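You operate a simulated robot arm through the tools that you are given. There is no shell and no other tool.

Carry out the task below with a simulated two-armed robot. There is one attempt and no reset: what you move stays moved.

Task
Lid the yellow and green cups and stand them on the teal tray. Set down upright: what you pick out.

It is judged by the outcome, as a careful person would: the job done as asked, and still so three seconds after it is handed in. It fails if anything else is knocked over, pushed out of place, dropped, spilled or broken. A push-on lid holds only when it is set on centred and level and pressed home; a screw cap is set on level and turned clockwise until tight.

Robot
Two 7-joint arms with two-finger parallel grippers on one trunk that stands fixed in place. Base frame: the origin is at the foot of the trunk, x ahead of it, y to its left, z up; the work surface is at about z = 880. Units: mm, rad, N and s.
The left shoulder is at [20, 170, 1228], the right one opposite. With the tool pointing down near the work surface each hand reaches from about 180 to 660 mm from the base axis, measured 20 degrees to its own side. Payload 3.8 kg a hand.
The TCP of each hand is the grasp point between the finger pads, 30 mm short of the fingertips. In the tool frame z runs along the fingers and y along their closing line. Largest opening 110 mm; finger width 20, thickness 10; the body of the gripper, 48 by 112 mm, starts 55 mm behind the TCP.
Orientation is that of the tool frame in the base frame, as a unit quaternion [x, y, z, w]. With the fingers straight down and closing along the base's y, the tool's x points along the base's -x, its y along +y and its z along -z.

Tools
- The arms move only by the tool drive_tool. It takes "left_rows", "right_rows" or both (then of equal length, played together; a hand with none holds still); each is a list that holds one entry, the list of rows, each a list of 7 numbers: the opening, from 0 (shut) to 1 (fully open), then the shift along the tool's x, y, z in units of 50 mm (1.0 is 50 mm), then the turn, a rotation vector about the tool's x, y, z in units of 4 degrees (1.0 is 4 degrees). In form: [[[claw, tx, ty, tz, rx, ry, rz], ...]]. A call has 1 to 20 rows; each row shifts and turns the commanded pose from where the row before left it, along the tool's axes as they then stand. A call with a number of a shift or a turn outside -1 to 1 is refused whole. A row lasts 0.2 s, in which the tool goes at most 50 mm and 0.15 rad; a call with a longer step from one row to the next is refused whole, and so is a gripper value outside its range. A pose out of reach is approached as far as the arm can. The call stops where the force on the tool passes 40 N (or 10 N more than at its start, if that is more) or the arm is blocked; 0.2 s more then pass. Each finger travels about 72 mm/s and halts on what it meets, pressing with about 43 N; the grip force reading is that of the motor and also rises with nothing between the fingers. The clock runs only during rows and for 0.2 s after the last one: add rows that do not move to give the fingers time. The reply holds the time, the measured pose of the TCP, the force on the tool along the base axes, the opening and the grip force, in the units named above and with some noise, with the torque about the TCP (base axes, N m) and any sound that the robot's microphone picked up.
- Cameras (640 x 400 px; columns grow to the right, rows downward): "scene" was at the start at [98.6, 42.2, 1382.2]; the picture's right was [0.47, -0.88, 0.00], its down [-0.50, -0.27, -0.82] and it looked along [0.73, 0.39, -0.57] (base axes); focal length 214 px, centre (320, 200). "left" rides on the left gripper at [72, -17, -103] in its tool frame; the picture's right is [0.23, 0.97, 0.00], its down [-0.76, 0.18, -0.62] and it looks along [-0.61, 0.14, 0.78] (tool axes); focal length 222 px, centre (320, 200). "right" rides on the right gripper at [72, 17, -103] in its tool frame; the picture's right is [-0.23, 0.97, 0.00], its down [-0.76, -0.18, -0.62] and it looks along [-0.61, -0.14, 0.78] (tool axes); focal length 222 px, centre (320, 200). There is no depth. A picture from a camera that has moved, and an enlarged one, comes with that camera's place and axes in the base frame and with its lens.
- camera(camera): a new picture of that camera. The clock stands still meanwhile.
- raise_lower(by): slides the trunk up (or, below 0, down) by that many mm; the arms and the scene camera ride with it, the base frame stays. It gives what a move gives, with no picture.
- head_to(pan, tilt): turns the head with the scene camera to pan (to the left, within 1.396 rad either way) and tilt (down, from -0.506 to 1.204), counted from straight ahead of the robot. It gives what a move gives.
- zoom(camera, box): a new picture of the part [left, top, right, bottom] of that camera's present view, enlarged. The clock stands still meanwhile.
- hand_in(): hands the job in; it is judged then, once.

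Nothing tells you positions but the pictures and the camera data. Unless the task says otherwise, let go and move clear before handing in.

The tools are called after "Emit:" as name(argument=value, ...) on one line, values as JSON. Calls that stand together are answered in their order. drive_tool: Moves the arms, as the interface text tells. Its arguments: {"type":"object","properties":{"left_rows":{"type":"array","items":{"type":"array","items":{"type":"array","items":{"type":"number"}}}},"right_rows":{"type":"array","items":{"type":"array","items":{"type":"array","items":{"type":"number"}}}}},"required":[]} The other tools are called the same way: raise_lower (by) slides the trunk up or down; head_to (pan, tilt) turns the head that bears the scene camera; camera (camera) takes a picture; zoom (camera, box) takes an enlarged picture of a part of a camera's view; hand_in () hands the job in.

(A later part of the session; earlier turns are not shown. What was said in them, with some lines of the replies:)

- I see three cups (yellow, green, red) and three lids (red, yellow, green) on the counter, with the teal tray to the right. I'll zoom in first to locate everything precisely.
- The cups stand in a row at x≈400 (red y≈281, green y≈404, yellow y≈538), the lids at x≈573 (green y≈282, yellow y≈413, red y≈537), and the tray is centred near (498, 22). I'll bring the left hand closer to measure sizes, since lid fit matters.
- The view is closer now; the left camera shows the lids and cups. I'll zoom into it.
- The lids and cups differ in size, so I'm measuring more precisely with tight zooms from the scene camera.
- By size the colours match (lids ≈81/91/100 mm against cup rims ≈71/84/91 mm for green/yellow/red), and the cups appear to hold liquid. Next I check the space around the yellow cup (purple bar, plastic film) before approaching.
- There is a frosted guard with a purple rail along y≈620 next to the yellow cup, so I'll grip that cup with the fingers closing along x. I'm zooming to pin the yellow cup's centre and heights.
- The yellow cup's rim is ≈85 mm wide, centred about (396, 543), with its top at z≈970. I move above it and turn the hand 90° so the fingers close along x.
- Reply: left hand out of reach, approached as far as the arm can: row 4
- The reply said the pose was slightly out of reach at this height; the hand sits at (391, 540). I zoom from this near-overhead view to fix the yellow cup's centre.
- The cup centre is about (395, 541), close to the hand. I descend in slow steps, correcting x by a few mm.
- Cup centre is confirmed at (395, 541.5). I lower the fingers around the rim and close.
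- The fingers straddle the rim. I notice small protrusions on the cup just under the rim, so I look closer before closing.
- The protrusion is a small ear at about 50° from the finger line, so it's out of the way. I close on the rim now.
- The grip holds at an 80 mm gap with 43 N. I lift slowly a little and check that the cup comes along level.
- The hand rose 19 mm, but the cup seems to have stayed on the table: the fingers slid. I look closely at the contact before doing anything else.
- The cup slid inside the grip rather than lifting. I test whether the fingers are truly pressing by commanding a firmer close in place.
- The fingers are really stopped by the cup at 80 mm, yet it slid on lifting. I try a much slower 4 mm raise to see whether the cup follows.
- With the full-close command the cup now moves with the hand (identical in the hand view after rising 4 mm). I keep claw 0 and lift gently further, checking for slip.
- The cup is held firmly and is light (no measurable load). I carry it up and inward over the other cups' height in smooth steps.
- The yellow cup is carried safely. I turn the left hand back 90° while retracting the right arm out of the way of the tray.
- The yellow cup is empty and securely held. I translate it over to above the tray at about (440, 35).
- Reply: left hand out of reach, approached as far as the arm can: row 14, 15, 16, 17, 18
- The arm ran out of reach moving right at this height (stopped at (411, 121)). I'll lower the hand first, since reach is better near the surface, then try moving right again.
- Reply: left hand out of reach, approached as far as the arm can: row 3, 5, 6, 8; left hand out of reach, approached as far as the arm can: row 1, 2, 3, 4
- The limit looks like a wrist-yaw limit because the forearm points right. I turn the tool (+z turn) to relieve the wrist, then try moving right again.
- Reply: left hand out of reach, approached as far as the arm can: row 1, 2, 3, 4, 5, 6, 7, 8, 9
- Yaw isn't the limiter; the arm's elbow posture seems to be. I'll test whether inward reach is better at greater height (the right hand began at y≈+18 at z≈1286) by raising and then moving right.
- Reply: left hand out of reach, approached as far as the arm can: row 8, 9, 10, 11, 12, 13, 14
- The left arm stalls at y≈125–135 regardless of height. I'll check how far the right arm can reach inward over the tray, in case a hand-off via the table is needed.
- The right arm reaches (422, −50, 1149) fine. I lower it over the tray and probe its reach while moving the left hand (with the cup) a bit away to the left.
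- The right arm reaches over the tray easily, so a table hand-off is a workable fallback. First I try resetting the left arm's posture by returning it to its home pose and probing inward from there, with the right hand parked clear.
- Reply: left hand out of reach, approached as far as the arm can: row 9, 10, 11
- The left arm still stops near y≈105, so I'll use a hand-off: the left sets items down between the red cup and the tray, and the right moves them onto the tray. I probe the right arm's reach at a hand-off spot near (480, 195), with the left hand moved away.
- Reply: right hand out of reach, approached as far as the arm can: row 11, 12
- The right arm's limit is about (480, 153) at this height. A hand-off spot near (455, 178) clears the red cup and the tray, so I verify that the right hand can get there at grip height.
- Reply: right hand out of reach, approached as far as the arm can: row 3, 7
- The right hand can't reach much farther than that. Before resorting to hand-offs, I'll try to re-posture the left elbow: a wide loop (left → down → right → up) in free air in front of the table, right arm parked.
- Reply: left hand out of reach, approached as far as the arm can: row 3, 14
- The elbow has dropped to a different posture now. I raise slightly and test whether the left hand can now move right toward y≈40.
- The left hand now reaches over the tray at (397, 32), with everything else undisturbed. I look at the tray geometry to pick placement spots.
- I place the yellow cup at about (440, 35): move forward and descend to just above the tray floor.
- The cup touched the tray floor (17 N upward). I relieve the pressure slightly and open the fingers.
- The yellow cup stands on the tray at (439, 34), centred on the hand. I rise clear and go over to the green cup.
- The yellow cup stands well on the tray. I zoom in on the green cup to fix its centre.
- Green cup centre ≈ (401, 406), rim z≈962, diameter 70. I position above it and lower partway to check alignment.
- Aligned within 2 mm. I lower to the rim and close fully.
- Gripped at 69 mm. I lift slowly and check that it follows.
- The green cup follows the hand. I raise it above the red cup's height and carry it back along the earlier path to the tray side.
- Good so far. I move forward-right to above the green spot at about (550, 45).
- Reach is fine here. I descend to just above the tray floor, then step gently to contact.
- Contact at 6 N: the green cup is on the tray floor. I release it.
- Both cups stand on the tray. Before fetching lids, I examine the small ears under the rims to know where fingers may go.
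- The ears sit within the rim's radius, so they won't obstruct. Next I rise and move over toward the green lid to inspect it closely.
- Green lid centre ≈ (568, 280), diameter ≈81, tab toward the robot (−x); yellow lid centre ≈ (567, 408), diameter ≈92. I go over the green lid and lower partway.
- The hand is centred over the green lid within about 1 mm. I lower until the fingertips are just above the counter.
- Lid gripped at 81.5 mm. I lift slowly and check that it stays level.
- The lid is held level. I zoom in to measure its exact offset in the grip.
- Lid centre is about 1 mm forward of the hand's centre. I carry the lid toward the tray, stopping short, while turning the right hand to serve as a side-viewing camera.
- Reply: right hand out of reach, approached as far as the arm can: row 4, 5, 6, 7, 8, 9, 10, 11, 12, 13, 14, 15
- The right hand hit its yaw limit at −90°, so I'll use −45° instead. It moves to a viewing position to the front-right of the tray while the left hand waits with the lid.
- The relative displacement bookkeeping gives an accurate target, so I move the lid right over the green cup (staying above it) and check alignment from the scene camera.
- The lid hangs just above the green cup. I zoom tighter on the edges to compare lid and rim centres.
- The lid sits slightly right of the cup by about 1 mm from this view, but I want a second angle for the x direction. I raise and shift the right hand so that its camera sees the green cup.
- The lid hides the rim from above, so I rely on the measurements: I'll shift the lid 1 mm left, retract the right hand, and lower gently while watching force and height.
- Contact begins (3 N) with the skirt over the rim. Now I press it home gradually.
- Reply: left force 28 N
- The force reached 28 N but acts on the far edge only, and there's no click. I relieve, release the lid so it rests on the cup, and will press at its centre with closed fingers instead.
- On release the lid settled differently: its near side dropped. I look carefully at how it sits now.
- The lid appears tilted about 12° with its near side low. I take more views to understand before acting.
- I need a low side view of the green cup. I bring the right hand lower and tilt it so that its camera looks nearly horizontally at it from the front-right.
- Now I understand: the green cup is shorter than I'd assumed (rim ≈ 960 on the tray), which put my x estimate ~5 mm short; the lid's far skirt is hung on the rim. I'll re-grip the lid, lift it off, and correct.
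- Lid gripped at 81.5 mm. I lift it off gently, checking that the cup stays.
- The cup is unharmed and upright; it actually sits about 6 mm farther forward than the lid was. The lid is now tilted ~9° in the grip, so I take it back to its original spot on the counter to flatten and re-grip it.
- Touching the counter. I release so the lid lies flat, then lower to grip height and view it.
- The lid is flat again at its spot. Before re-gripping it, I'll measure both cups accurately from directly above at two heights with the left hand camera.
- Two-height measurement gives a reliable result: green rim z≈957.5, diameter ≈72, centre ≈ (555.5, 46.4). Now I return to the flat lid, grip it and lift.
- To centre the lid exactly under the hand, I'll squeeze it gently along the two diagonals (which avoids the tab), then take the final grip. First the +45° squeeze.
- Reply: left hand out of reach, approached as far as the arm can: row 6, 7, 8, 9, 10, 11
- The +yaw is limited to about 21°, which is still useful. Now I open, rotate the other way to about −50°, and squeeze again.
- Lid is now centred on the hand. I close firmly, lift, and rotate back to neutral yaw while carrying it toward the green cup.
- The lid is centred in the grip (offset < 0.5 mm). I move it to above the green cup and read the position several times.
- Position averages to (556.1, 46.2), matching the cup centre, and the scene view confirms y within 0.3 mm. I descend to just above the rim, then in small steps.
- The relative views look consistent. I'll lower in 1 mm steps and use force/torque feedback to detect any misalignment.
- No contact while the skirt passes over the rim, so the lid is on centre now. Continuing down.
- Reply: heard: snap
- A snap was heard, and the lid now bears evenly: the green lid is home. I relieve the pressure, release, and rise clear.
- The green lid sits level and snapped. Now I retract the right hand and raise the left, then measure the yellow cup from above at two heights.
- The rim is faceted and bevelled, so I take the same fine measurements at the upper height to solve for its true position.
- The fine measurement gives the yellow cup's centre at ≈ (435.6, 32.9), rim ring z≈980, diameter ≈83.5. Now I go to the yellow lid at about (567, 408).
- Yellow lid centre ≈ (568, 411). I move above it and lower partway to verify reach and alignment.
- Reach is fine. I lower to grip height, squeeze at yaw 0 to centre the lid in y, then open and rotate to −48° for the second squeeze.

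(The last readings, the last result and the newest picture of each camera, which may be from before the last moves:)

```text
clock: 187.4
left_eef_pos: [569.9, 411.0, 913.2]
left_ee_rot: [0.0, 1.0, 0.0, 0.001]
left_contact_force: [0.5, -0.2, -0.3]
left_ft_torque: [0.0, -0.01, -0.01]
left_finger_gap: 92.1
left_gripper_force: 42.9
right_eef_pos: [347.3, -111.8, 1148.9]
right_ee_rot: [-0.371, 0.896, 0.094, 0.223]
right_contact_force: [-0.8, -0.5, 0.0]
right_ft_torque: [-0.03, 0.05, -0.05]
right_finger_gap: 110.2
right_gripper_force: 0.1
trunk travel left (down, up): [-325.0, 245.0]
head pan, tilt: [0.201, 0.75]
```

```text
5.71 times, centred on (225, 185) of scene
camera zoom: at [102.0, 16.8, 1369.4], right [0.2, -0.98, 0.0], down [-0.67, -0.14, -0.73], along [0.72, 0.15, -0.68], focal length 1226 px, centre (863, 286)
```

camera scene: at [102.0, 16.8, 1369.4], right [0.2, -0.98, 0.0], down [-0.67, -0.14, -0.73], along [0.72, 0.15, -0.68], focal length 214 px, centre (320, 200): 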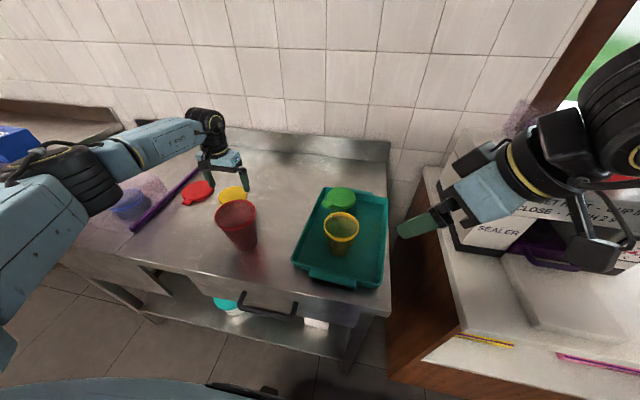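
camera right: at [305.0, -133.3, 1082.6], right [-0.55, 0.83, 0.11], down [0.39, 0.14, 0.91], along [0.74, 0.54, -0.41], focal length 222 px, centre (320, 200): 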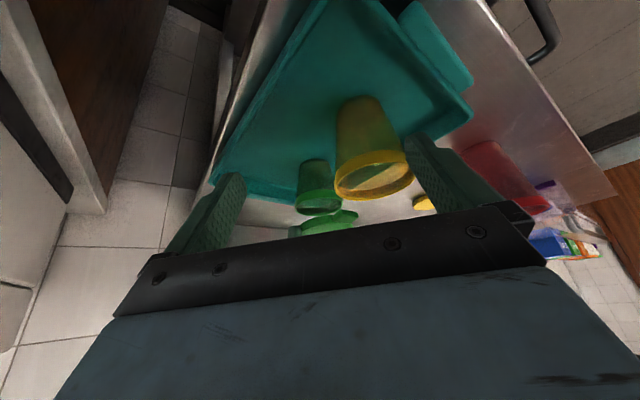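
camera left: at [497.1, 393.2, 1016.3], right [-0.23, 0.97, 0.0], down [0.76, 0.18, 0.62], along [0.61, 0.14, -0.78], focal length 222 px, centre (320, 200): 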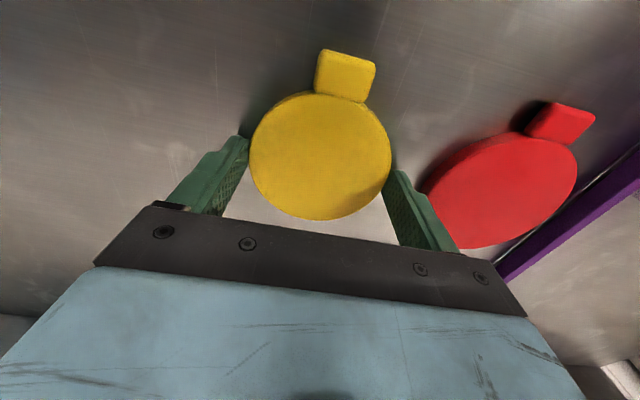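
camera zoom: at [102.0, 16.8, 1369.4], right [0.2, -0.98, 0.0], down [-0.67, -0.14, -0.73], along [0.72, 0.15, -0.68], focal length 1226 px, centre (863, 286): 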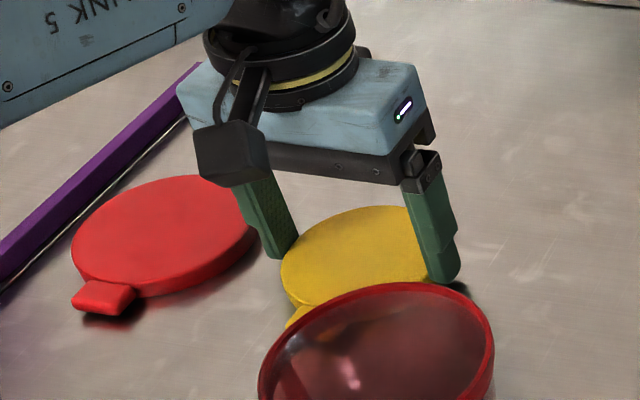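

Lid is 92 mm wide and centred in y. Now I open, rotate to −48°, and squeeze along that diagonal.

Emit:
drive_tool(left_rows=[[[0.9, 0, 0, 0, 0, 0, 0], [1, 0, 0, 0, 0, 0, 0], [1, 0, 0, 0, 0, 0, -1], [1, 0, 0, 0, 0, 0, -1], [1, 0, 0, 0, 0, 0, -1], [1, 0, 0, 0, 0, 0, -1], [1, 0, 0, 0, 0, 0, -1], [1, 0, 0, 0, 0, 0, -1], [1, 0, 0, 0, 0, 0, -1], [1, 0, 0, 0, 0, 0, -1], [1, 0, 0, 0, 0, 0, -1], [1, 0, 0, 0, 0, 0, -1], [1, 0, 0, 0, 0, 0, -1], [1, 0, 0, 0, 0, 0, -1], [0.93, 0, 0, 0, 0, 0, 0], [0.88, 0, 0, 0, 0, 0, 0], [0.84, 0, 0, 0, 0, 0, 0], [0.81, 0, 0, 0, 0, 0, 0], [0.8, 0, 0, 0, 0, 0, 0]]])

Emit:
camera(camera="left")

Emit:
zoom(camera="scene", box=[175, 150, 275, 220])

```text
clock: 191.4
left_eef_pos: [571.0, 411.7, 912.4]
left_ee_rot: [-0.406, 0.914, 0.001, 0.0]
left_contact_force: [-0.6, 0.2, -0.4]
left_ft_torque: [-0.01, 0.0, 0.03]
left_finger_gap: 89.8
left_gripper_force: 43.1
right_eef_pos: [347.6, -111.8, 1151.2]
right_ee_rot: [-0.371, 0.896, 0.093, 0.224]
right_contact_force: [0.5, 0.0, 0.2]
right_ft_torque: [0.0, -0.01, 0.0]
right_finger_gap: 109.8
right_gripper_force: 0.1
trunk travel left (down, up): [-325.0, 245.0]
head pan, tilt: [0.201, 0.75]
```

```text
taken
camera left: at [534.3, 346.4, 1015.8], right [-0.88, 0.48, 0.0], down [0.38, 0.69, 0.62], along [0.3, 0.55, -0.78], focal length 222 px, centre (320, 200)
```

left: 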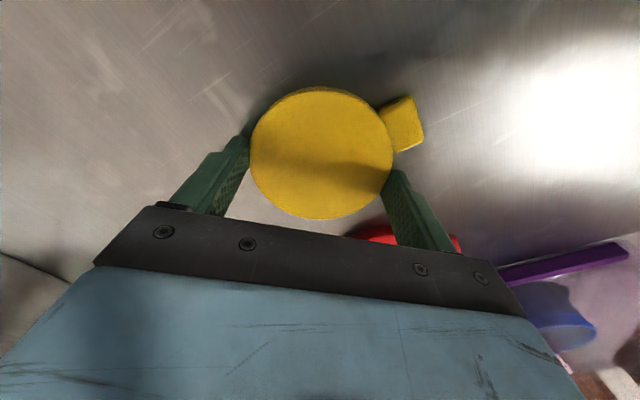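

```text
5.71 times, centred on (225, 185) of scene
camera zoom: at [102.0, 16.8, 1369.4], right [0.2, -0.98, 0.0], down [-0.67, -0.14, -0.73], along [0.72, 0.15, -0.68], focal length 1226 px, centre (863, 286)
```

zoom: 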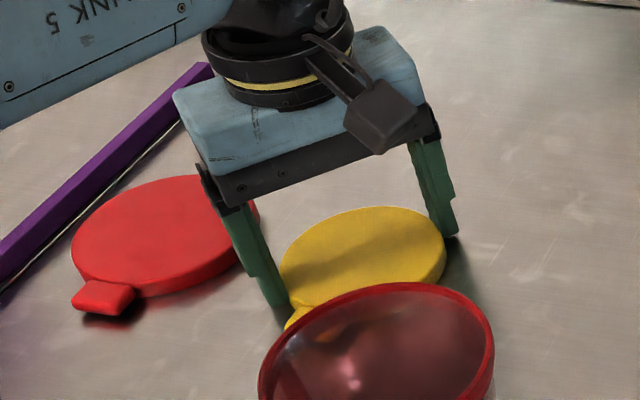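

Centred on both axes. I grip firmly, lift, and rotate back to neutral yaw.

Emit:
drive_tool(left_rows=[[[0.4, 0, 0, 0, 0, 0, 0], [0, 0, 0, 0, 0, 0, 0], [0, 0, 0, -0.04, 0, 0, 0], [0, 0, 0, -0.1, 0, 0, 0], [0, 0, 0, -0.3, 0, 0, 0], [0, 0, 0, -0.5, 0, 0, 0], [0, 0, 0, -0.5, 0, 0, 0.5], [0, 0, 0, -0.5, 0, 0, 1], [0, 0, 0, -0.3, 0, 0, 1], [0, 0, 0, 0, 0, 0, 1], [0, 0, 0, 0, 0, 0, 1], [0, 0, 0, 0, 0, 0, 1], [0, 0, 0, 0, 0, 0, 1], [0, 0, 0, 0, 0, 0, 1], [0, 0, 0, 0, 0, 0, 1], [0, 0, 0, 0, 0, 0, 1], [0, 0, 0, 0, 0, 0, 1], [0, 0, 0, 0, 0, 0, 1], [0, 0, 0, 0, 0, 0, 1], [0, 0, 0, 0, 0, 0, 0.5]]])

Emit:
zoom(camera="left", box=[235, 55, 405, 230])

Emit:
camera(camera="scene")

```text
clock: 195.6
left_eef_pos: [570.2, 410.6, 1026.0]
left_ee_rot: [0.035, 0.999, 0.0, 0.001]
left_contact_force: [-0.3, -0.7, -0.2]
left_ft_torque: [-0.02, -0.02, 0.01]
left_finger_gap: 89.1
left_gripper_force: 42.7
right_eef_pos: [347.7, -112.9, 1148.8]
right_ee_rot: [-0.372, 0.896, 0.093, 0.223]
right_contact_force: [-0.2, 0.3, -0.6]
right_ft_torque: [-0.01, -0.01, 0.0]
right_finger_gap: 109.8
right_gripper_force: 0.1
trunk travel left (down, up): [-325.0, 245.0]
head pan, tilt: [0.201, 0.75]
```

```text
2.29 times, centred on (320, 142) of left
camera zoom: at [496.7, 399.0, 1127.8], right [-0.16, 0.99, 0.0], down [0.77, 0.12, 0.62], along [0.62, 0.1, -0.78], focal length 508 px, centre (320, 331)
```

zoom: 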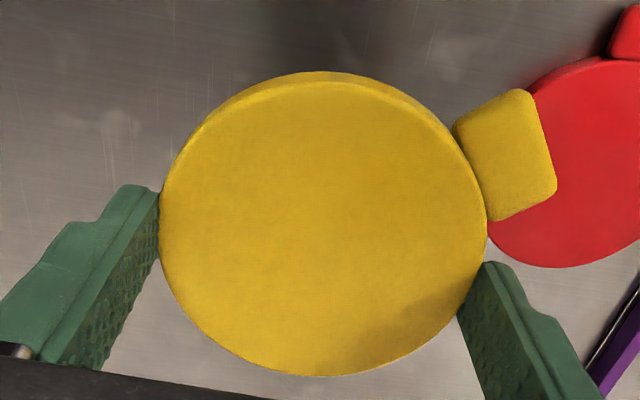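

```text
taken
camera scene: at [101.8, 16.7, 1369.5], right [0.2, -0.98, 0.0], down [-0.67, -0.14, -0.73], along [0.72, 0.15, -0.68], focal length 214 px, centre (320, 200)
```

scene: 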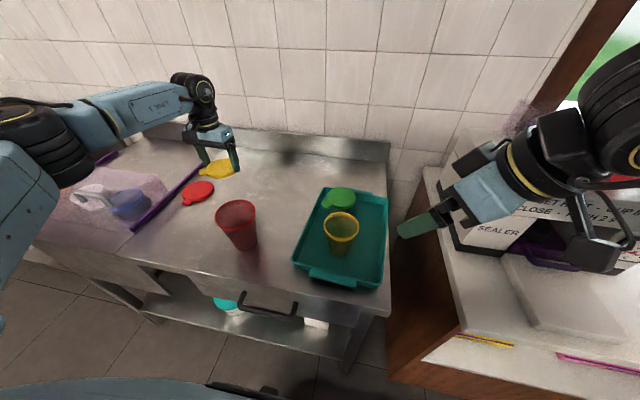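

The yellow lid is held level and nearly centred (offset ≈ (−0.7, +1.0) mm). I carry it to above the yellow cup, going around via y≈150.

Emit:
drive_tool(left_rows=[[[0, 0, 0, -0.3, 0, 0, -0.5], [0, 0, 0, -0.4, 0, 0, -0.5], [0, 0, -0.3, 0, 0, 0, 0], [0, 0, -0.6, 0, 0, 0, 0], [0, 0, -0.7, 0, 0, 0, 0], [0, 0, -0.7, 0, 0, 0, 0], [0, 0, -0.7, 0, 0, 0, 0], [0, 0, -0.7, 0, 0, 0, 0], [0, 0, -0.7, 0, 0, 0, 0], [0, 0.1, -0.6, 0, 0, 0, 0], [0, 0.3, -0.5, 0, 0, 0, 0], [0, 0.4, -0.5, 0, 0, 0, 0], [0, 0.45, -0.5, 0, 0, 0, 0], [0, 0.45, -0.45, 0, 0, 0, 0], [0, 0.45, -0.35, 0, 0, 0, 0], [0, 0.3, -0.2, 0, 0, 0, 0], [0, 0.2, -0.08, 0, 0, 0, 0], [0, 0.03, 0, 0, 0, 0, 0], [0, 0, 0, 0, 0, 0, 0]]])

Emit:
drive_tool(left_rows=[[[0, 0, 0, 0, 0, 0, 0]]])

Emit:
drive_tool(left_rows=[[[0, 0, 0, 0, 0, 0, 0]]])

Emit:
drive_tool(left_rows=[[[0, 0, 0, 0, 0, 0, 0]]])

Emit:
camera(camera="scene")

Emit:
zoom(camera="scene", box=[300, 190, 380, 250])

```text
clock: 199.6
left_eef_pos: [436.2, 32.5, 1057.7]
left_ee_rot: [0.0, 1.0, 0.001, 0.0]
left_contact_force: [0.5, 0.1, 0.6]
left_ft_torque: [0.01, 0.01, -0.01]
left_finger_gap: 89.1
left_gripper_force: 42.9
right_eef_pos: [347.7, -111.7, 1148.7]
right_ee_rot: [-0.371, 0.897, 0.092, 0.223]
right_contact_force: [-0.3, -0.3, -0.4]
right_ft_torque: [0.01, 0.02, -0.02]
right_finger_gap: 109.8
right_gripper_force: 0.0
trunk travel left (down, up): [-325.0, 245.0]
head pan, tilt: [0.201, 0.75]
```

```text
clock: 200.0
left_eef_pos: [436.9, 31.8, 1057.9]
left_ee_rot: [0.0, 1.0, 0.0, 0.0]
left_contact_force: [1.1, 0.5, -0.4]
left_ft_torque: [0.01, -0.02, 0.0]
left_finger_gap: 89.3
left_gripper_force: 43.1
right_eef_pos: [348.0, -111.5, 1150.9]
right_ee_rot: [-0.371, 0.896, 0.093, 0.224]
right_contact_force: [0.6, -0.2, -0.2]
right_ft_torque: [0.0, 0.01, -0.03]
right_finger_gap: 110.0
right_gripper_force: 0.0
trunk travel left (down, up): [-325.0, 245.0]
head pan, tilt: [0.201, 0.75]
```

```text
clock: 200.4
left_eef_pos: [437.1, 32.7, 1057.9]
left_ee_rot: [0.0, 1.0, 0.0, 0.0]
left_contact_force: [0.2, 0.5, -0.3]
left_ft_torque: [-0.02, 0.0, -0.03]
left_finger_gap: 89.0
left_gripper_force: 43.6
right_eef_pos: [348.5, -112.2, 1149.7]
right_ee_rot: [-0.372, 0.896, 0.093, 0.223]
right_contact_force: [0.2, -0.4, 0.2]
right_ft_torque: [0.01, -0.02, -0.01]
right_finger_gap: 110.2
right_gripper_force: 0.1
trunk travel left (down, up): [-325.0, 245.0]
head pan, tilt: [0.201, 0.75]
```

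```text
clock: 200.8
left_eef_pos: [436.8, 33.3, 1058.7]
left_ee_rot: [0.0, 1.0, 0.0, 0.0]
left_contact_force: [1.5, 0.5, -0.1]
left_ft_torque: [0.01, -0.01, 0.0]
left_finger_gap: 89.0
left_gripper_force: 43.3
right_eef_pos: [348.2, -112.2, 1148.9]
right_ee_rot: [-0.372, 0.896, 0.093, 0.222]
right_contact_force: [0.9, 0.3, -0.5]
right_ft_torque: [0.03, 0.0, -0.01]
right_finger_gap: 110.1
right_gripper_force: 0.1
trunk travel left (down, up): [-325.0, 245.0]
head pan, tilt: [0.201, 0.75]
```

```text
taken
camera scene: at [102.0, 16.8, 1369.4], right [0.2, -0.98, 0.0], down [-0.67, -0.14, -0.73], along [0.72, 0.15, -0.68], focal length 214 px, centre (320, 200)
```

scene: 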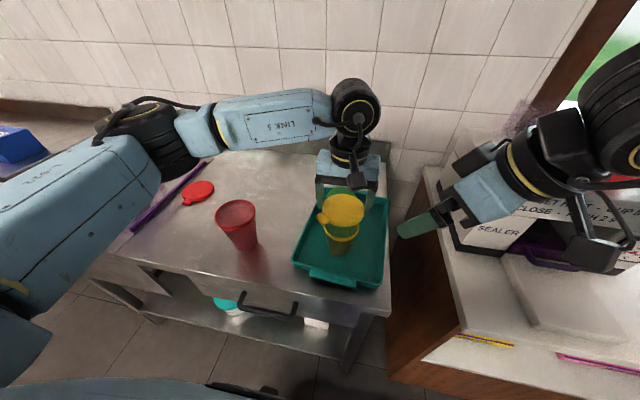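

```text
6.67 times, centred on (340, 220) of scene
camera zoom: at [102.0, 16.8, 1369.4], right [0.2, -0.98, 0.0], down [-0.67, -0.14, -0.73], along [0.72, 0.15, -0.68], focal length 1430 px, centre (187, 67)
```

zoom: 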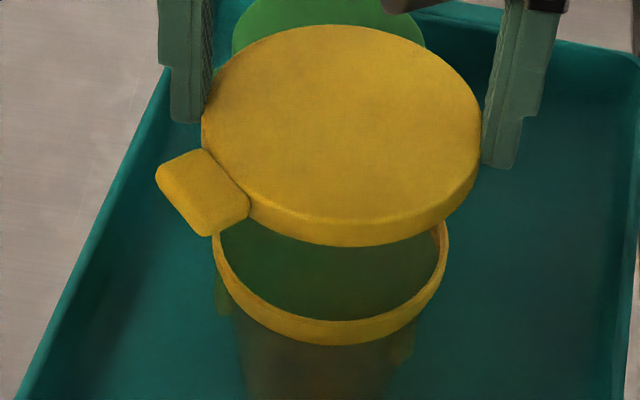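

Lid and cup centres agree within ~0.5 mm. I apply the small correction and descend to just above the rim.

Emit:
drive_tool(left_rows=[[[0, 0.008, -0.008, 0.1, 0, 0, 0], [0, 0, 0, 0.25, 0, 0, 0], [0, 0, 0, 0.25, 0, 0, 0], [0, 0, 0, 0.14, 0, 0, 0], [0, 0, 0, 0, 0, 0, 0]]])

Emit:
zoom(camera="scene", box=[300, 190, 380, 250])

Emit:
camera(camera="right")

```text
clock: 202.0
left_eef_pos: [437.2, 31.6, 1022.1]
left_ee_rot: [0.0, 1.0, 0.0, 0.0]
left_contact_force: [-0.8, 0.0, 0.5]
left_ft_torque: [0.01, -0.01, 0.02]
left_finger_gap: 89.1
left_gripper_force: 42.9
right_eef_pos: [348.2, -111.7, 1149.1]
right_ee_rot: [-0.372, 0.896, 0.093, 0.224]
right_contact_force: [-0.4, 0.3, -0.2]
right_ft_torque: [-0.01, 0.04, 0.02]
right_finger_gap: 110.1
right_gripper_force: 0.0
trunk travel left (down, up): [-325.0, 245.0]
head pan, tilt: [0.201, 0.75]
```

```text
6.67 times, centred on (340, 220) of scene
camera zoom: at [102.0, 16.8, 1369.4], right [0.2, -0.98, 0.0], down [-0.67, -0.14, -0.73], along [0.72, 0.15, -0.68], focal length 1430 px, centre (187, 67)
```

zoom: 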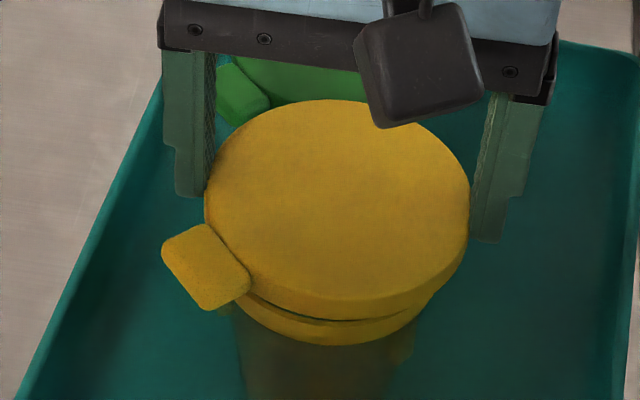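

```text
taken
camera right: at [257.9, -178.1, 1207.0], right [-0.55, 0.83, 0.11], down [0.39, 0.14, 0.91], along [0.74, 0.54, -0.41], focal length 222 px, centre (320, 200)
```

right: 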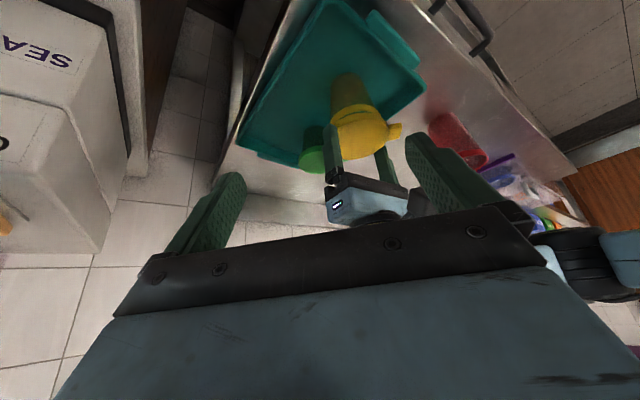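

Emit:
drive_tool(left_rows=[[[0, 0, 0, 0.03, 0, 0, 0], [0, 0, 0, 0.03, 0, 0, 0], [0, 0, 0, 0, 0, 0, 0]]])

Emit:
drive_tool(left_rows=[[[0, 0, 0, 0.02, 0, 0, 0], [0, 0, 0, 0, 0, 0, 0]]])

Emit:
drive_tool(left_rows=[[[0, 0, 0, 0.02, 0, 0, 0], [0, 0, 0, 0, 0, 0, 0]]])

Emit:
drive_tool(left_rows=[[[0, 0, 0, 0.02, 0, 0, 0], [0, 0, 0, 0, 0, 0, 0]]])

Emit:
zoom(camera="scene", box=[300, 190, 380, 250])

```text
clock: 202.8
left_eef_pos: [435.8, 30.9, 1019.2]
left_ee_rot: [0.0, 1.0, 0.0, 0.0]
left_contact_force: [-1.0, -0.3, -0.7]
left_ft_torque: [-0.02, -0.02, -0.01]
left_finger_gap: 89.0
left_gripper_force: 43.2
right_eef_pos: [348.0, -111.5, 1149.8]
right_ee_rot: [-0.371, 0.897, 0.093, 0.223]
right_contact_force: [0.0, 0.5, -0.8]
right_ft_torque: [0.01, 0.01, -0.03]
right_finger_gap: 110.0
right_gripper_force: 0.1
trunk travel left (down, up): [-325.0, 245.0]
head pan, tilt: [0.201, 0.75]
```

```text
clock: 203.4
left_eef_pos: [436.0, 31.7, 1018.0]
left_ee_rot: [0.0, 1.0, 0.0, 0.0]
left_contact_force: [-0.2, -0.5, -0.6]
left_ft_torque: [0.01, 0.01, 0.0]
left_finger_gap: 89.1
left_gripper_force: 42.8
right_eef_pos: [347.1, -110.8, 1149.9]
right_ee_rot: [-0.372, 0.896, 0.093, 0.224]
right_contact_force: [0.1, 0.0, 0.7]
right_ft_torque: [-0.02, 0.0, 0.03]
right_finger_gap: 110.1
right_gripper_force: 0.0
trunk travel left (down, up): [-325.0, 245.0]
head pan, tilt: [0.201, 0.75]
```

```text
clock: 204.0
left_eef_pos: [435.8, 32.2, 1017.5]
left_ee_rot: [0.0, 1.0, -0.001, 0.001]
left_contact_force: [-0.3, 0.2, -0.6]
left_ft_torque: [0.04, 0.0, 0.01]
left_finger_gap: 89.1
left_gripper_force: 42.6
right_eef_pos: [348.5, -111.5, 1149.9]
right_ee_rot: [-0.371, 0.896, 0.093, 0.224]
right_contact_force: [-0.2, -0.3, -0.1]
right_ft_torque: [-0.02, 0.0, 0.0]
right_finger_gap: 110.0
right_gripper_force: 0.1
trunk travel left (down, up): [-325.0, 245.0]
head pan, tilt: [0.201, 0.75]
```

```text
clock: 204.6
left_eef_pos: [434.0, 31.6, 1017.1]
left_ee_rot: [0.0, 1.0, -0.001, 0.0]
left_contact_force: [-0.7, 0.3, -0.5]
left_ft_torque: [0.01, -0.02, 0.02]
left_finger_gap: 89.0
left_gripper_force: 43.4
right_eef_pos: [348.1, -111.5, 1148.3]
right_ee_rot: [-0.371, 0.897, 0.093, 0.224]
right_contact_force: [0.2, -0.5, -0.5]
right_ft_torque: [-0.01, -0.02, 0.0]
right_finger_gap: 109.6
right_gripper_force: 0.1
trunk travel left (down, up): [-325.0, 245.0]
head pan, tilt: [0.201, 0.75]
```

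```text
6.67 times, centred on (340, 220) of scene
camera zoom: at [102.0, 16.8, 1369.4], right [0.2, -0.98, 0.0], down [-0.67, -0.14, -0.73], along [0.72, 0.15, -0.68], focal length 1430 px, centre (187, 67)
```

zoom: 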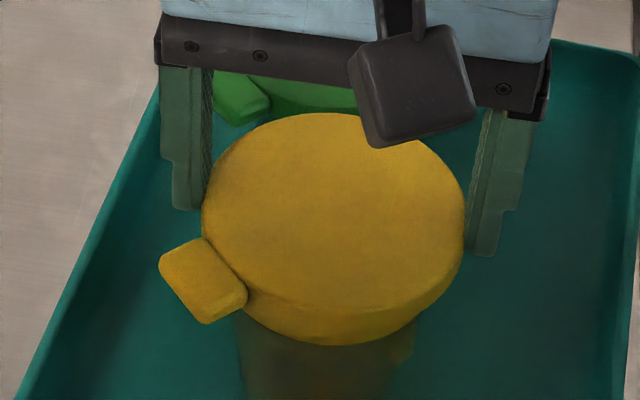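

Emit:
drive_tool(left_rows=[[[0, 0, 0, 0.02, 0, 0, 0], [0, 0, 0, 0, 0, 0, 0]]])

Emit:
drive_tool(left_rows=[[[0, 0, 0, 0.02, 0, 0, 0], [0, 0, 0, 0, 0, 0, 0]]])

Emit:
drive_tool(left_rows=[[[0, 0, 0, 0.02, 0, 0, 0], [0, 0, 0, 0, 0, 0, 0]]])

Emit:
zoom(camera="scene", box=[300, 190, 380, 250])

```text
clock: 205.2
left_eef_pos: [435.1, 32.9, 1015.5]
left_ee_rot: [0.0, 1.0, 0.001, -0.001]
left_contact_force: [0.0, 0.4, 0.0]
left_ft_torque: [0.0, 0.0, 0.02]
left_finger_gap: 89.2
left_gripper_force: 43.1
right_eef_pos: [348.1, -112.8, 1150.0]
right_ee_rot: [-0.371, 0.897, 0.092, 0.223]
right_contact_force: [0.8, 0.4, -0.4]
right_ft_torque: [-0.02, 0.0, -0.02]
right_finger_gap: 110.0
right_gripper_force: 0.0
trunk travel left (down, up): [-325.0, 245.0]
head pan, tilt: [0.201, 0.75]
```

```text
clock: 205.8
left_eef_pos: [436.9, 32.6, 1015.6]
left_ee_rot: [0.0, 1.0, 0.0, 0.0]
left_contact_force: [-0.8, -0.1, -0.1]
left_ft_torque: [0.02, -0.01, -0.01]
left_finger_gap: 88.9
left_gripper_force: 42.7
right_eef_pos: [347.9, -112.4, 1148.9]
right_ee_rot: [-0.372, 0.896, 0.093, 0.224]
right_contact_force: [0.2, -0.8, -0.6]
right_ft_torque: [0.01, 0.01, 0.03]
right_finger_gap: 109.7
right_gripper_force: 0.0
trunk travel left (down, up): [-325.0, 245.0]
head pan, tilt: [0.201, 0.75]
```

```text
clock: 206.4
left_eef_pos: [435.1, 31.9, 1014.0]
left_ee_rot: [0.0, 1.0, 0.0, 0.0]
left_contact_force: [-0.2, 0.6, 0.0]
left_ft_torque: [-0.01, 0.0, 0.01]
left_finger_gap: 89.0
left_gripper_force: 43.1
right_eef_pos: [348.3, -112.3, 1149.7]
right_ee_rot: [-0.371, 0.897, 0.092, 0.223]
right_contact_force: [0.3, 0.2, -0.8]
right_ft_torque: [0.01, 0.03, -0.02]
right_finger_gap: 110.0
right_gripper_force: 0.1
trunk travel left (down, up): [-325.0, 245.0]
head pan, tilt: [0.201, 0.75]
```

```text
6.67 times, centred on (340, 220) of scene
camera zoom: at [102.0, 16.8, 1369.4], right [0.2, -0.98, 0.0], down [-0.67, -0.14, -0.73], along [0.72, 0.15, -0.68], focal length 1430 px, centre (187, 67)
```

zoom: 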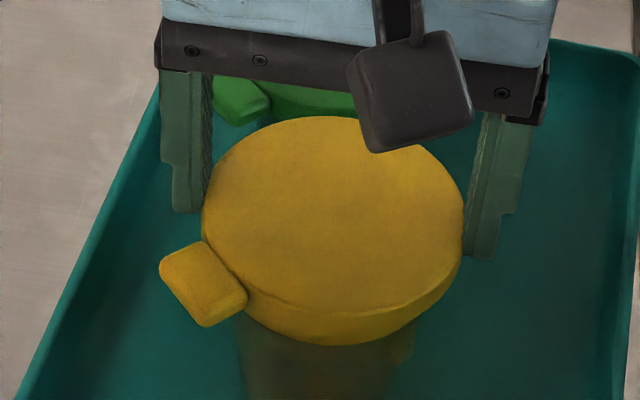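

Emit:
drive_tool(left_rows=[[[0, 0, 0, 0.02, 0, 0, 0], [0, 0, 0, 0, 0, 0, 0]]])

Emit:
drive_tool(left_rows=[[[0, 0, 0, 0.02, 0, 0, 0], [0, 0, 0, 0, 0, 0, 0]]])

Emit:
drive_tool(left_rows=[[[0, 0, 0, 0.02, 0, 0, 0], [0, 0, 0, 0, 0, 0, 0]]])

Emit:
zoom(camera="scene", box=[300, 190, 380, 250])

```text
clock: 207.0
left_eef_pos: [437.0, 33.3, 1012.6]
left_ee_rot: [-0.001, 1.0, 0.0, 0.0]
left_contact_force: [-0.5, 0.2, 0.5]
left_ft_torque: [-0.03, 0.02, -0.01]
left_finger_gap: 88.8
left_gripper_force: 43.0
right_eef_pos: [347.2, -111.6, 1148.8]
right_ee_rot: [-0.372, 0.896, 0.093, 0.224]
right_contact_force: [-0.3, 0.3, -0.7]
right_ft_torque: [0.02, -0.01, 0.03]
right_finger_gap: 109.9
right_gripper_force: 0.1
trunk travel left (down, up): [-325.0, 245.0]
head pan, tilt: [0.201, 0.75]
```

```text
clock: 207.6
left_eef_pos: [435.4, 32.2, 1011.4]
left_ee_rot: [0.001, 1.0, 0.001, 0.0]
left_contact_force: [0.8, -0.2, -0.4]
left_ft_torque: [0.0, 0.01, 0.01]
left_finger_gap: 89.0
left_gripper_force: 42.6
right_eef_pos: [347.6, -111.9, 1149.7]
right_ee_rot: [-0.372, 0.896, 0.093, 0.223]
right_contact_force: [0.5, 0.4, 0.8]
right_ft_torque: [0.02, 0.01, -0.01]
right_finger_gap: 109.8
right_gripper_force: 0.2
trunk travel left (down, up): [-325.0, 245.0]
head pan, tilt: [0.201, 0.75]
```

```text
clock: 208.2
left_eef_pos: [435.0, 31.5, 1010.1]
left_ee_rot: [0.0, 1.0, 0.0, 0.0]
left_contact_force: [0.4, 0.3, 0.2]
left_ft_torque: [-0.02, 0.01, 0.02]
left_finger_gap: 89.2
left_gripper_force: 43.1
right_eef_pos: [348.1, -112.1, 1149.9]
right_ee_rot: [-0.371, 0.896, 0.093, 0.224]
right_contact_force: [-0.9, 0.3, 0.1]
right_ft_torque: [0.02, 0.0, 0.04]
right_finger_gap: 110.0
right_gripper_force: 0.0
trunk travel left (down, up): [-325.0, 245.0]
head pan, tilt: [0.201, 0.75]
```

```text
6.67 times, centred on (340, 220) of scene
camera zoom: at [102.0, 16.8, 1369.4], right [0.2, -0.98, 0.0], down [-0.67, -0.14, -0.73], along [0.72, 0.15, -0.68], focal length 1430 px, centre (187, 67)
```

zoom: 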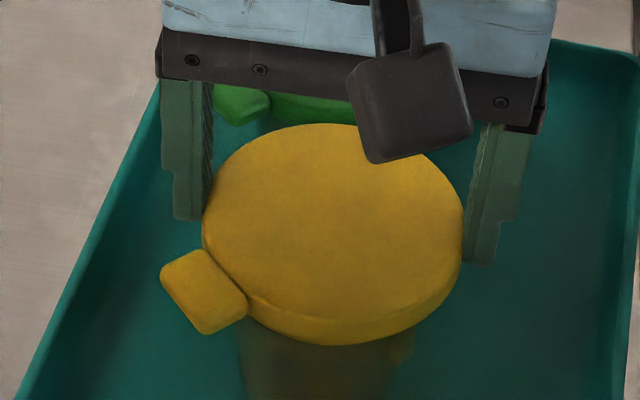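

Emit:
drive_tool(left_rows=[[[0, 0, 0, 0.02, 0, 0, 0], [0, 0, 0, 0, 0, 0, 0]]])

Emit:
drive_tool(left_rows=[[[0, 0, 0, 0.02, 0, 0, 0], [0, 0, 0, 0, 0, 0, 0]]])

Emit:
drive_tool(left_rows=[[[0, 0, 0, 0.02, 0, 0, 0], [0, 0, 0, 0, 0, 0, 0]]])

Emit:
zoom(camera="scene", box=[300, 190, 380, 250])

```text
clock: 208.8
left_eef_pos: [437.1, 33.6, 1009.5]
left_ee_rot: [0.0, 1.0, 0.001, 0.0]
left_contact_force: [0.0, 0.1, 0.2]
left_ft_torque: [0.01, 0.0, -0.01]
left_finger_gap: 89.1
left_gripper_force: 42.9
right_eef_pos: [348.5, -111.6, 1149.2]
right_ee_rot: [-0.372, 0.897, 0.092, 0.223]
right_contact_force: [0.2, 0.4, -0.3]
right_ft_torque: [0.03, 0.02, 0.02]
right_finger_gap: 109.9
right_gripper_force: 0.1
trunk travel left (down, up): [-325.0, 245.0]
head pan, tilt: [0.201, 0.75]
```

```text
clock: 209.4
left_eef_pos: [435.9, 31.9, 1008.7]
left_ee_rot: [-0.001, 1.0, -0.001, -0.001]
left_contact_force: [-0.4, -0.8, -0.6]
left_ft_torque: [0.0, -0.02, 0.01]
left_finger_gap: 88.7
left_gripper_force: 42.5
right_eef_pos: [349.0, -112.5, 1149.6]
right_ee_rot: [-0.372, 0.896, 0.092, 0.223]
right_contact_force: [-0.3, -0.7, 0.6]
right_ft_torque: [-0.01, 0.03, 0.01]
right_finger_gap: 110.0
right_gripper_force: 0.0
trunk travel left (down, up): [-325.0, 245.0]
head pan, tilt: [0.201, 0.75]
```

```text
clock: 210.0
left_eef_pos: [434.8, 31.8, 1008.0]
left_ee_rot: [0.0, 1.0, 0.0, 0.0]
left_contact_force: [0.2, 0.0, -0.4]
left_ft_torque: [0.02, -0.01, -0.03]
left_finger_gap: 89.0
left_gripper_force: 43.3
right_eef_pos: [348.1, -111.2, 1150.5]
right_ee_rot: [-0.371, 0.897, 0.092, 0.224]
right_contact_force: [0.0, 0.2, 0.3]
right_ft_torque: [0.01, 0.0, -0.01]
right_finger_gap: 110.1
right_gripper_force: 0.1
trunk travel left (down, up): [-325.0, 245.0]
head pan, tilt: [0.201, 0.75]
```

```text
6.67 times, centred on (340, 220) of scene
camera zoom: at [102.0, 16.8, 1369.4], right [0.2, -0.98, 0.0], down [-0.67, -0.14, -0.73], along [0.72, 0.15, -0.68], focal length 1430 px, centre (187, 67)
```

zoom: 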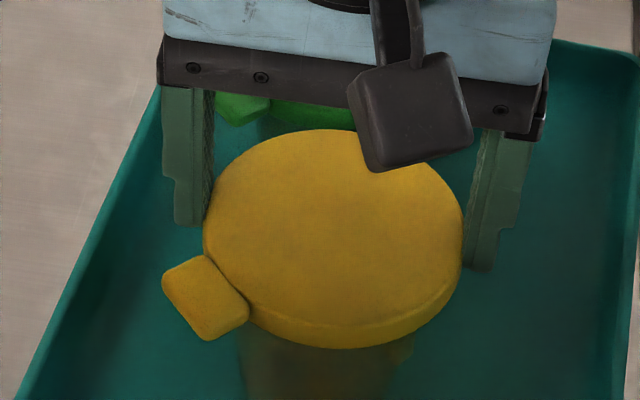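

Emit:
drive_tool(left_rows=[[[0, 0, 0, 0.02, 0, 0, 0], [0, 0, 0, 0, 0, 0, 0]]])

Emit:
drive_tool(left_rows=[[[0, 0, 0, 0.02, 0, 0, 0], [0, 0, 0, 0, 0, 0, 0]]])

Emit:
drive_tool(left_rows=[[[0, 0, 0, 0.02, 0, 0, 0], [0, 0, 0, 0, 0, 0, 0]]])

```text
clock: 210.6
left_eef_pos: [435.0, 32.6, 1006.0]
left_ee_rot: [0.0, 1.0, 0.0, 0.0]
left_contact_force: [0.0, -0.1, 0.1]
left_ft_torque: [0.03, 0.01, 0.0]
left_finger_gap: 89.0
left_gripper_force: 43.3
right_eef_pos: [347.7, -112.4, 1149.3]
right_ee_rot: [-0.371, 0.896, 0.092, 0.224]
right_contact_force: [-0.3, 0.5, 1.0]
right_ft_torque: [0.0, 0.01, 0.01]
right_finger_gap: 109.9
right_gripper_force: 0.2
trunk travel left (down, up): [-325.0, 245.0]
head pan, tilt: [0.201, 0.75]
```

```text
clock: 211.2
left_eef_pos: [434.7, 30.9, 1006.1]
left_ee_rot: [0.0, 1.0, 0.0, 0.0]
left_contact_force: [0.0, 0.5, 0.7]
left_ft_torque: [0.0, 0.03, -0.02]
left_finger_gap: 89.1
left_gripper_force: 42.8
right_eef_pos: [348.6, -112.1, 1150.2]
right_ee_rot: [-0.371, 0.896, 0.092, 0.224]
right_contact_force: [-0.7, 0.7, -0.7]
right_ft_torque: [0.02, -0.01, -0.03]
right_finger_gap: 110.1
right_gripper_force: 0.1
trunk travel left (down, up): [-325.0, 245.0]
head pan, tilt: [0.201, 0.75]
```

```text
clock: 211.8
left_eef_pos: [436.1, 31.9, 1006.5]
left_ee_rot: [0.0, 1.0, -0.001, 0.002]
left_contact_force: [0.9, 1.5, 13.8]
left_ft_torque: [0.16, 0.01, -0.03]
left_finger_gap: 89.1
left_gripper_force: 43.2
right_eef_pos: [348.4, -111.4, 1149.6]
right_ee_rot: [-0.371, 0.897, 0.093, 0.223]
right_contact_force: [1.2, 0.5, 0.7]
right_ft_torque: [0.04, -0.02, -0.03]
right_finger_gap: 110.0
right_gripper_force: 0.1
trunk travel left (down, up): [-325.0, 245.0]
head pan, tilt: [0.201, 0.75]
heard: snap
```

Snap: the yellow lid is home with an even load. I relieve, release, and check.

Emit:
drive_tool(left_rows=[[[0, 0, 0, -0.02, 0, 0, 0], [0, 0, 0, -0.016, 0, 0, 0], [0.6, 0, 0, 0, 0, 0, 0], [0.82, 0, 0, 0, 0, 0, 0], [0.9, 0, 0, 0, 0, 0, 0], [1, 0, 0, 0, 0, 0, 0], [1, 0, 0, 0, 0, 0, 0]]])

Emit:
zoom(camera="scene", box=[300, 190, 380, 250])

Emit:
camera(camera="left")

```text
clock: 213.4
left_eef_pos: [435.8, 32.7, 1006.5]
left_ee_rot: [-0.001, 1.0, 0.0, 0.0]
left_contact_force: [-0.4, -0.3, -0.2]
left_ft_torque: [0.0, 0.02, 0.0]
left_finger_gap: 110.0
left_gripper_force: 0.1
right_eef_pos: [347.2, -111.1, 1149.9]
right_ee_rot: [-0.371, 0.897, 0.092, 0.223]
right_contact_force: [0.0, -0.8, 0.9]
right_ft_torque: [-0.03, -0.01, -0.01]
right_finger_gap: 110.1
right_gripper_force: 0.2
trunk travel left (down, up): [-325.0, 245.0]
head pan, tilt: [0.201, 0.75]
```

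```text
6.67 times, centred on (340, 220) of scene
camera zoom: at [102.0, 16.8, 1369.4], right [0.2, -0.98, 0.0], down [-0.67, -0.14, -0.73], along [0.72, 0.15, -0.68], focal length 1430 px, centre (187, 67)
```

zoom: 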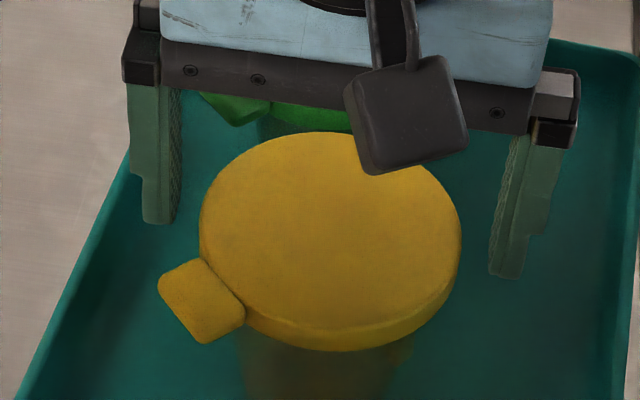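

```text
taken
camera left: at [363.2, 15.6, 1109.6], right [-0.23, 0.97, 0.0], down [0.76, 0.18, 0.62], along [0.61, 0.14, -0.78], focal length 222 px, centre (320, 200)
```

left: 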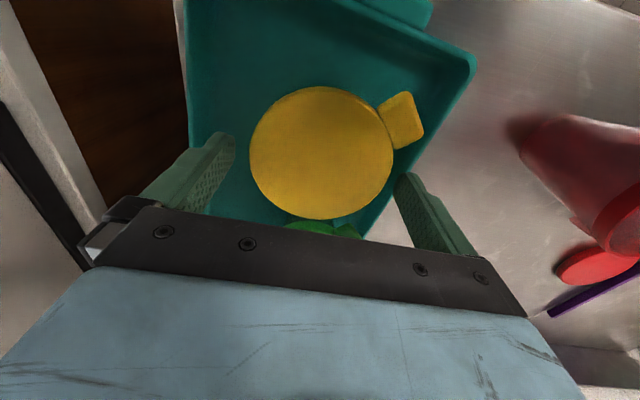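

Both lids are on and level. I raise the left hand straight up and move both hands clear.

Emit:
drive_tool(left_rows=[[[1, 0, 0, -0.2, 0, 0, 0], [1, 0, 0, -0.5, 0, 0, 0], [1, 0, 0, -0.7, 0, 0, 0], [1, 0, 0, -0.8, 0, 0, 0], [1, 0, 0, -0.8, 0, 0, 0], [1, 0.3, 0.3, -0.3, 0, 0, 0], [1, 0.4, 0.6, 0, 0, 0, 0], [1, 0.4, 0.6, 0, 0, 0, 0], [1, 0.4, 0.6, 0, 0, 0, 0], [1, 0.3, 0.6, 0, 0, 0, 0], [1, 0, 0.6, 0, 0, 0, 0], [1, 0, 0, 0, 0, 0, 0]]], right_rows=[[[1, 0, 0, -0.3, 0, 0, 0], [1, 0, 0, -0.6, 0, 0, 0], [1, 0, 0, -0.3, 0, 1, 0], [1, 0, 0, 0, 0, 1, 0], [1, 0, 0, 0, 0, 1, 0], [1, 0, 0, 0, 0, 1, 0], [1, 0, 0, 0, 0, 1, 0], [1, 0, 0, 0, 0, 1, 0], [1, 0, 0, 0, 0, 1, 0], [1, 0, 0, 0, 0, 0, 0], [1, 0, 0, 0, 0, 0, 0], [1, 0, 0, 0, 0, 0, 0]]])

Emit:
camera(camera="scene")

Emit:
zoom(camera="scene", box=[280, 170, 400, 290])

Emit:
camera(camera="right")

```text
clock: 216.0
left_eef_pos: [344.7, 195.3, 1170.6]
left_ee_rot: [0.0, 1.0, -0.001, -0.001]
left_contact_force: [-0.7, -0.1, 0.6]
left_ft_torque: [0.0, 0.01, -0.01]
left_finger_gap: 109.7
left_gripper_force: 0.1
right_eef_pos: [328.6, -132.8, 1201.6]
right_ee_rot: [-0.383, 0.924, 0.0, 0.0]
right_contact_force: [0.5, 0.0, -0.2]
right_ft_torque: [0.02, -0.01, 0.0]
right_finger_gap: 109.8
right_gripper_force: 0.1
trunk travel left (down, up): [-325.0, 245.0]
head pan, tilt: [0.201, 0.75]
```

```text
taken
camera scene: at [102.1, 16.3, 1369.4], right [0.2, -0.98, 0.0], down [-0.67, -0.14, -0.73], along [0.72, 0.15, -0.68], focal length 214 px, centre (320, 200)
```

scene: 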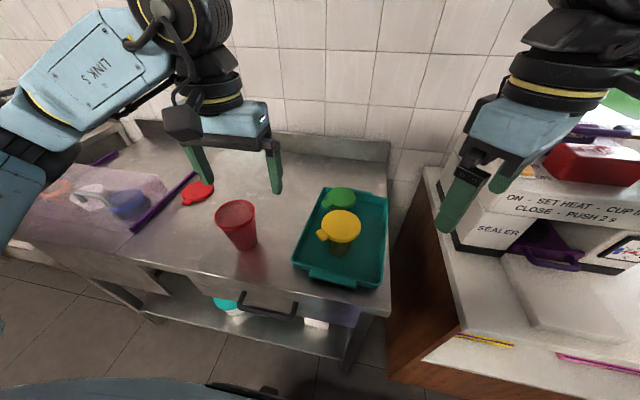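

```text
3.33 times, centred on (340, 230) of scene
camera zoom: at [102.1, 16.3, 1369.4], right [0.2, -0.98, 0.0], down [-0.67, -0.14, -0.73], along [0.72, 0.15, -0.68], focal length 715 px, centre (253, 100)
```

zoom: 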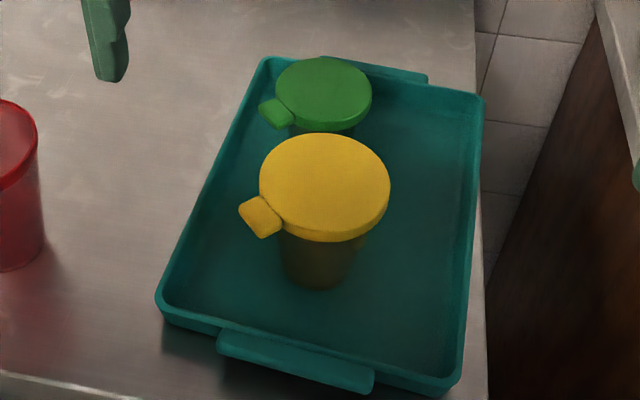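

```text
taken
camera right: at [267.7, -171.5, 1305.7], right [-0.53, 0.85, 0.0], down [0.66, 0.41, 0.62], along [0.53, 0.33, -0.78], focal length 222 px, centre (320, 200)
```

right: 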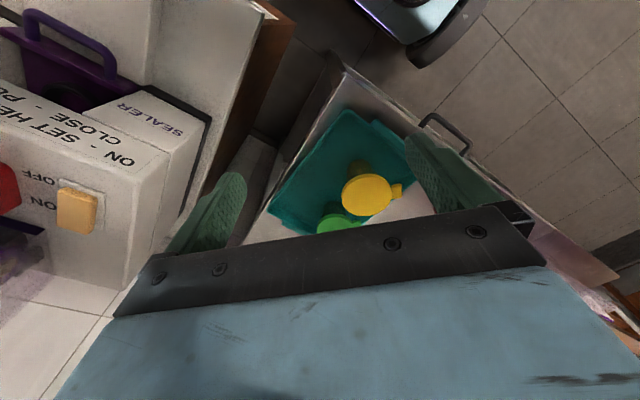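

Both lidded cups stand upright on the teal tray, each lid snapped and level. The red cup, red lid and everything else are undisturbed, and both hands are empty and clear, so I hand in.

Emit:
hand_in()

```text
The job is handed in.
```

The yellow and green cups are lidded and standing upright on the teal tray, and I've handed the job in. I heard each lid snap on, and both looked level in the last picture.

- **Green lid:** on the first try I lowered it about 6 mm off centre and it caught on the rim. I took it back to its place on the counter, re-measured the cup, and the second try snapped on.
- **Other items:** the red cup and red lid look to be where they started, and no other item was moved or knocked over. Both grippers are open and clear of the tray.
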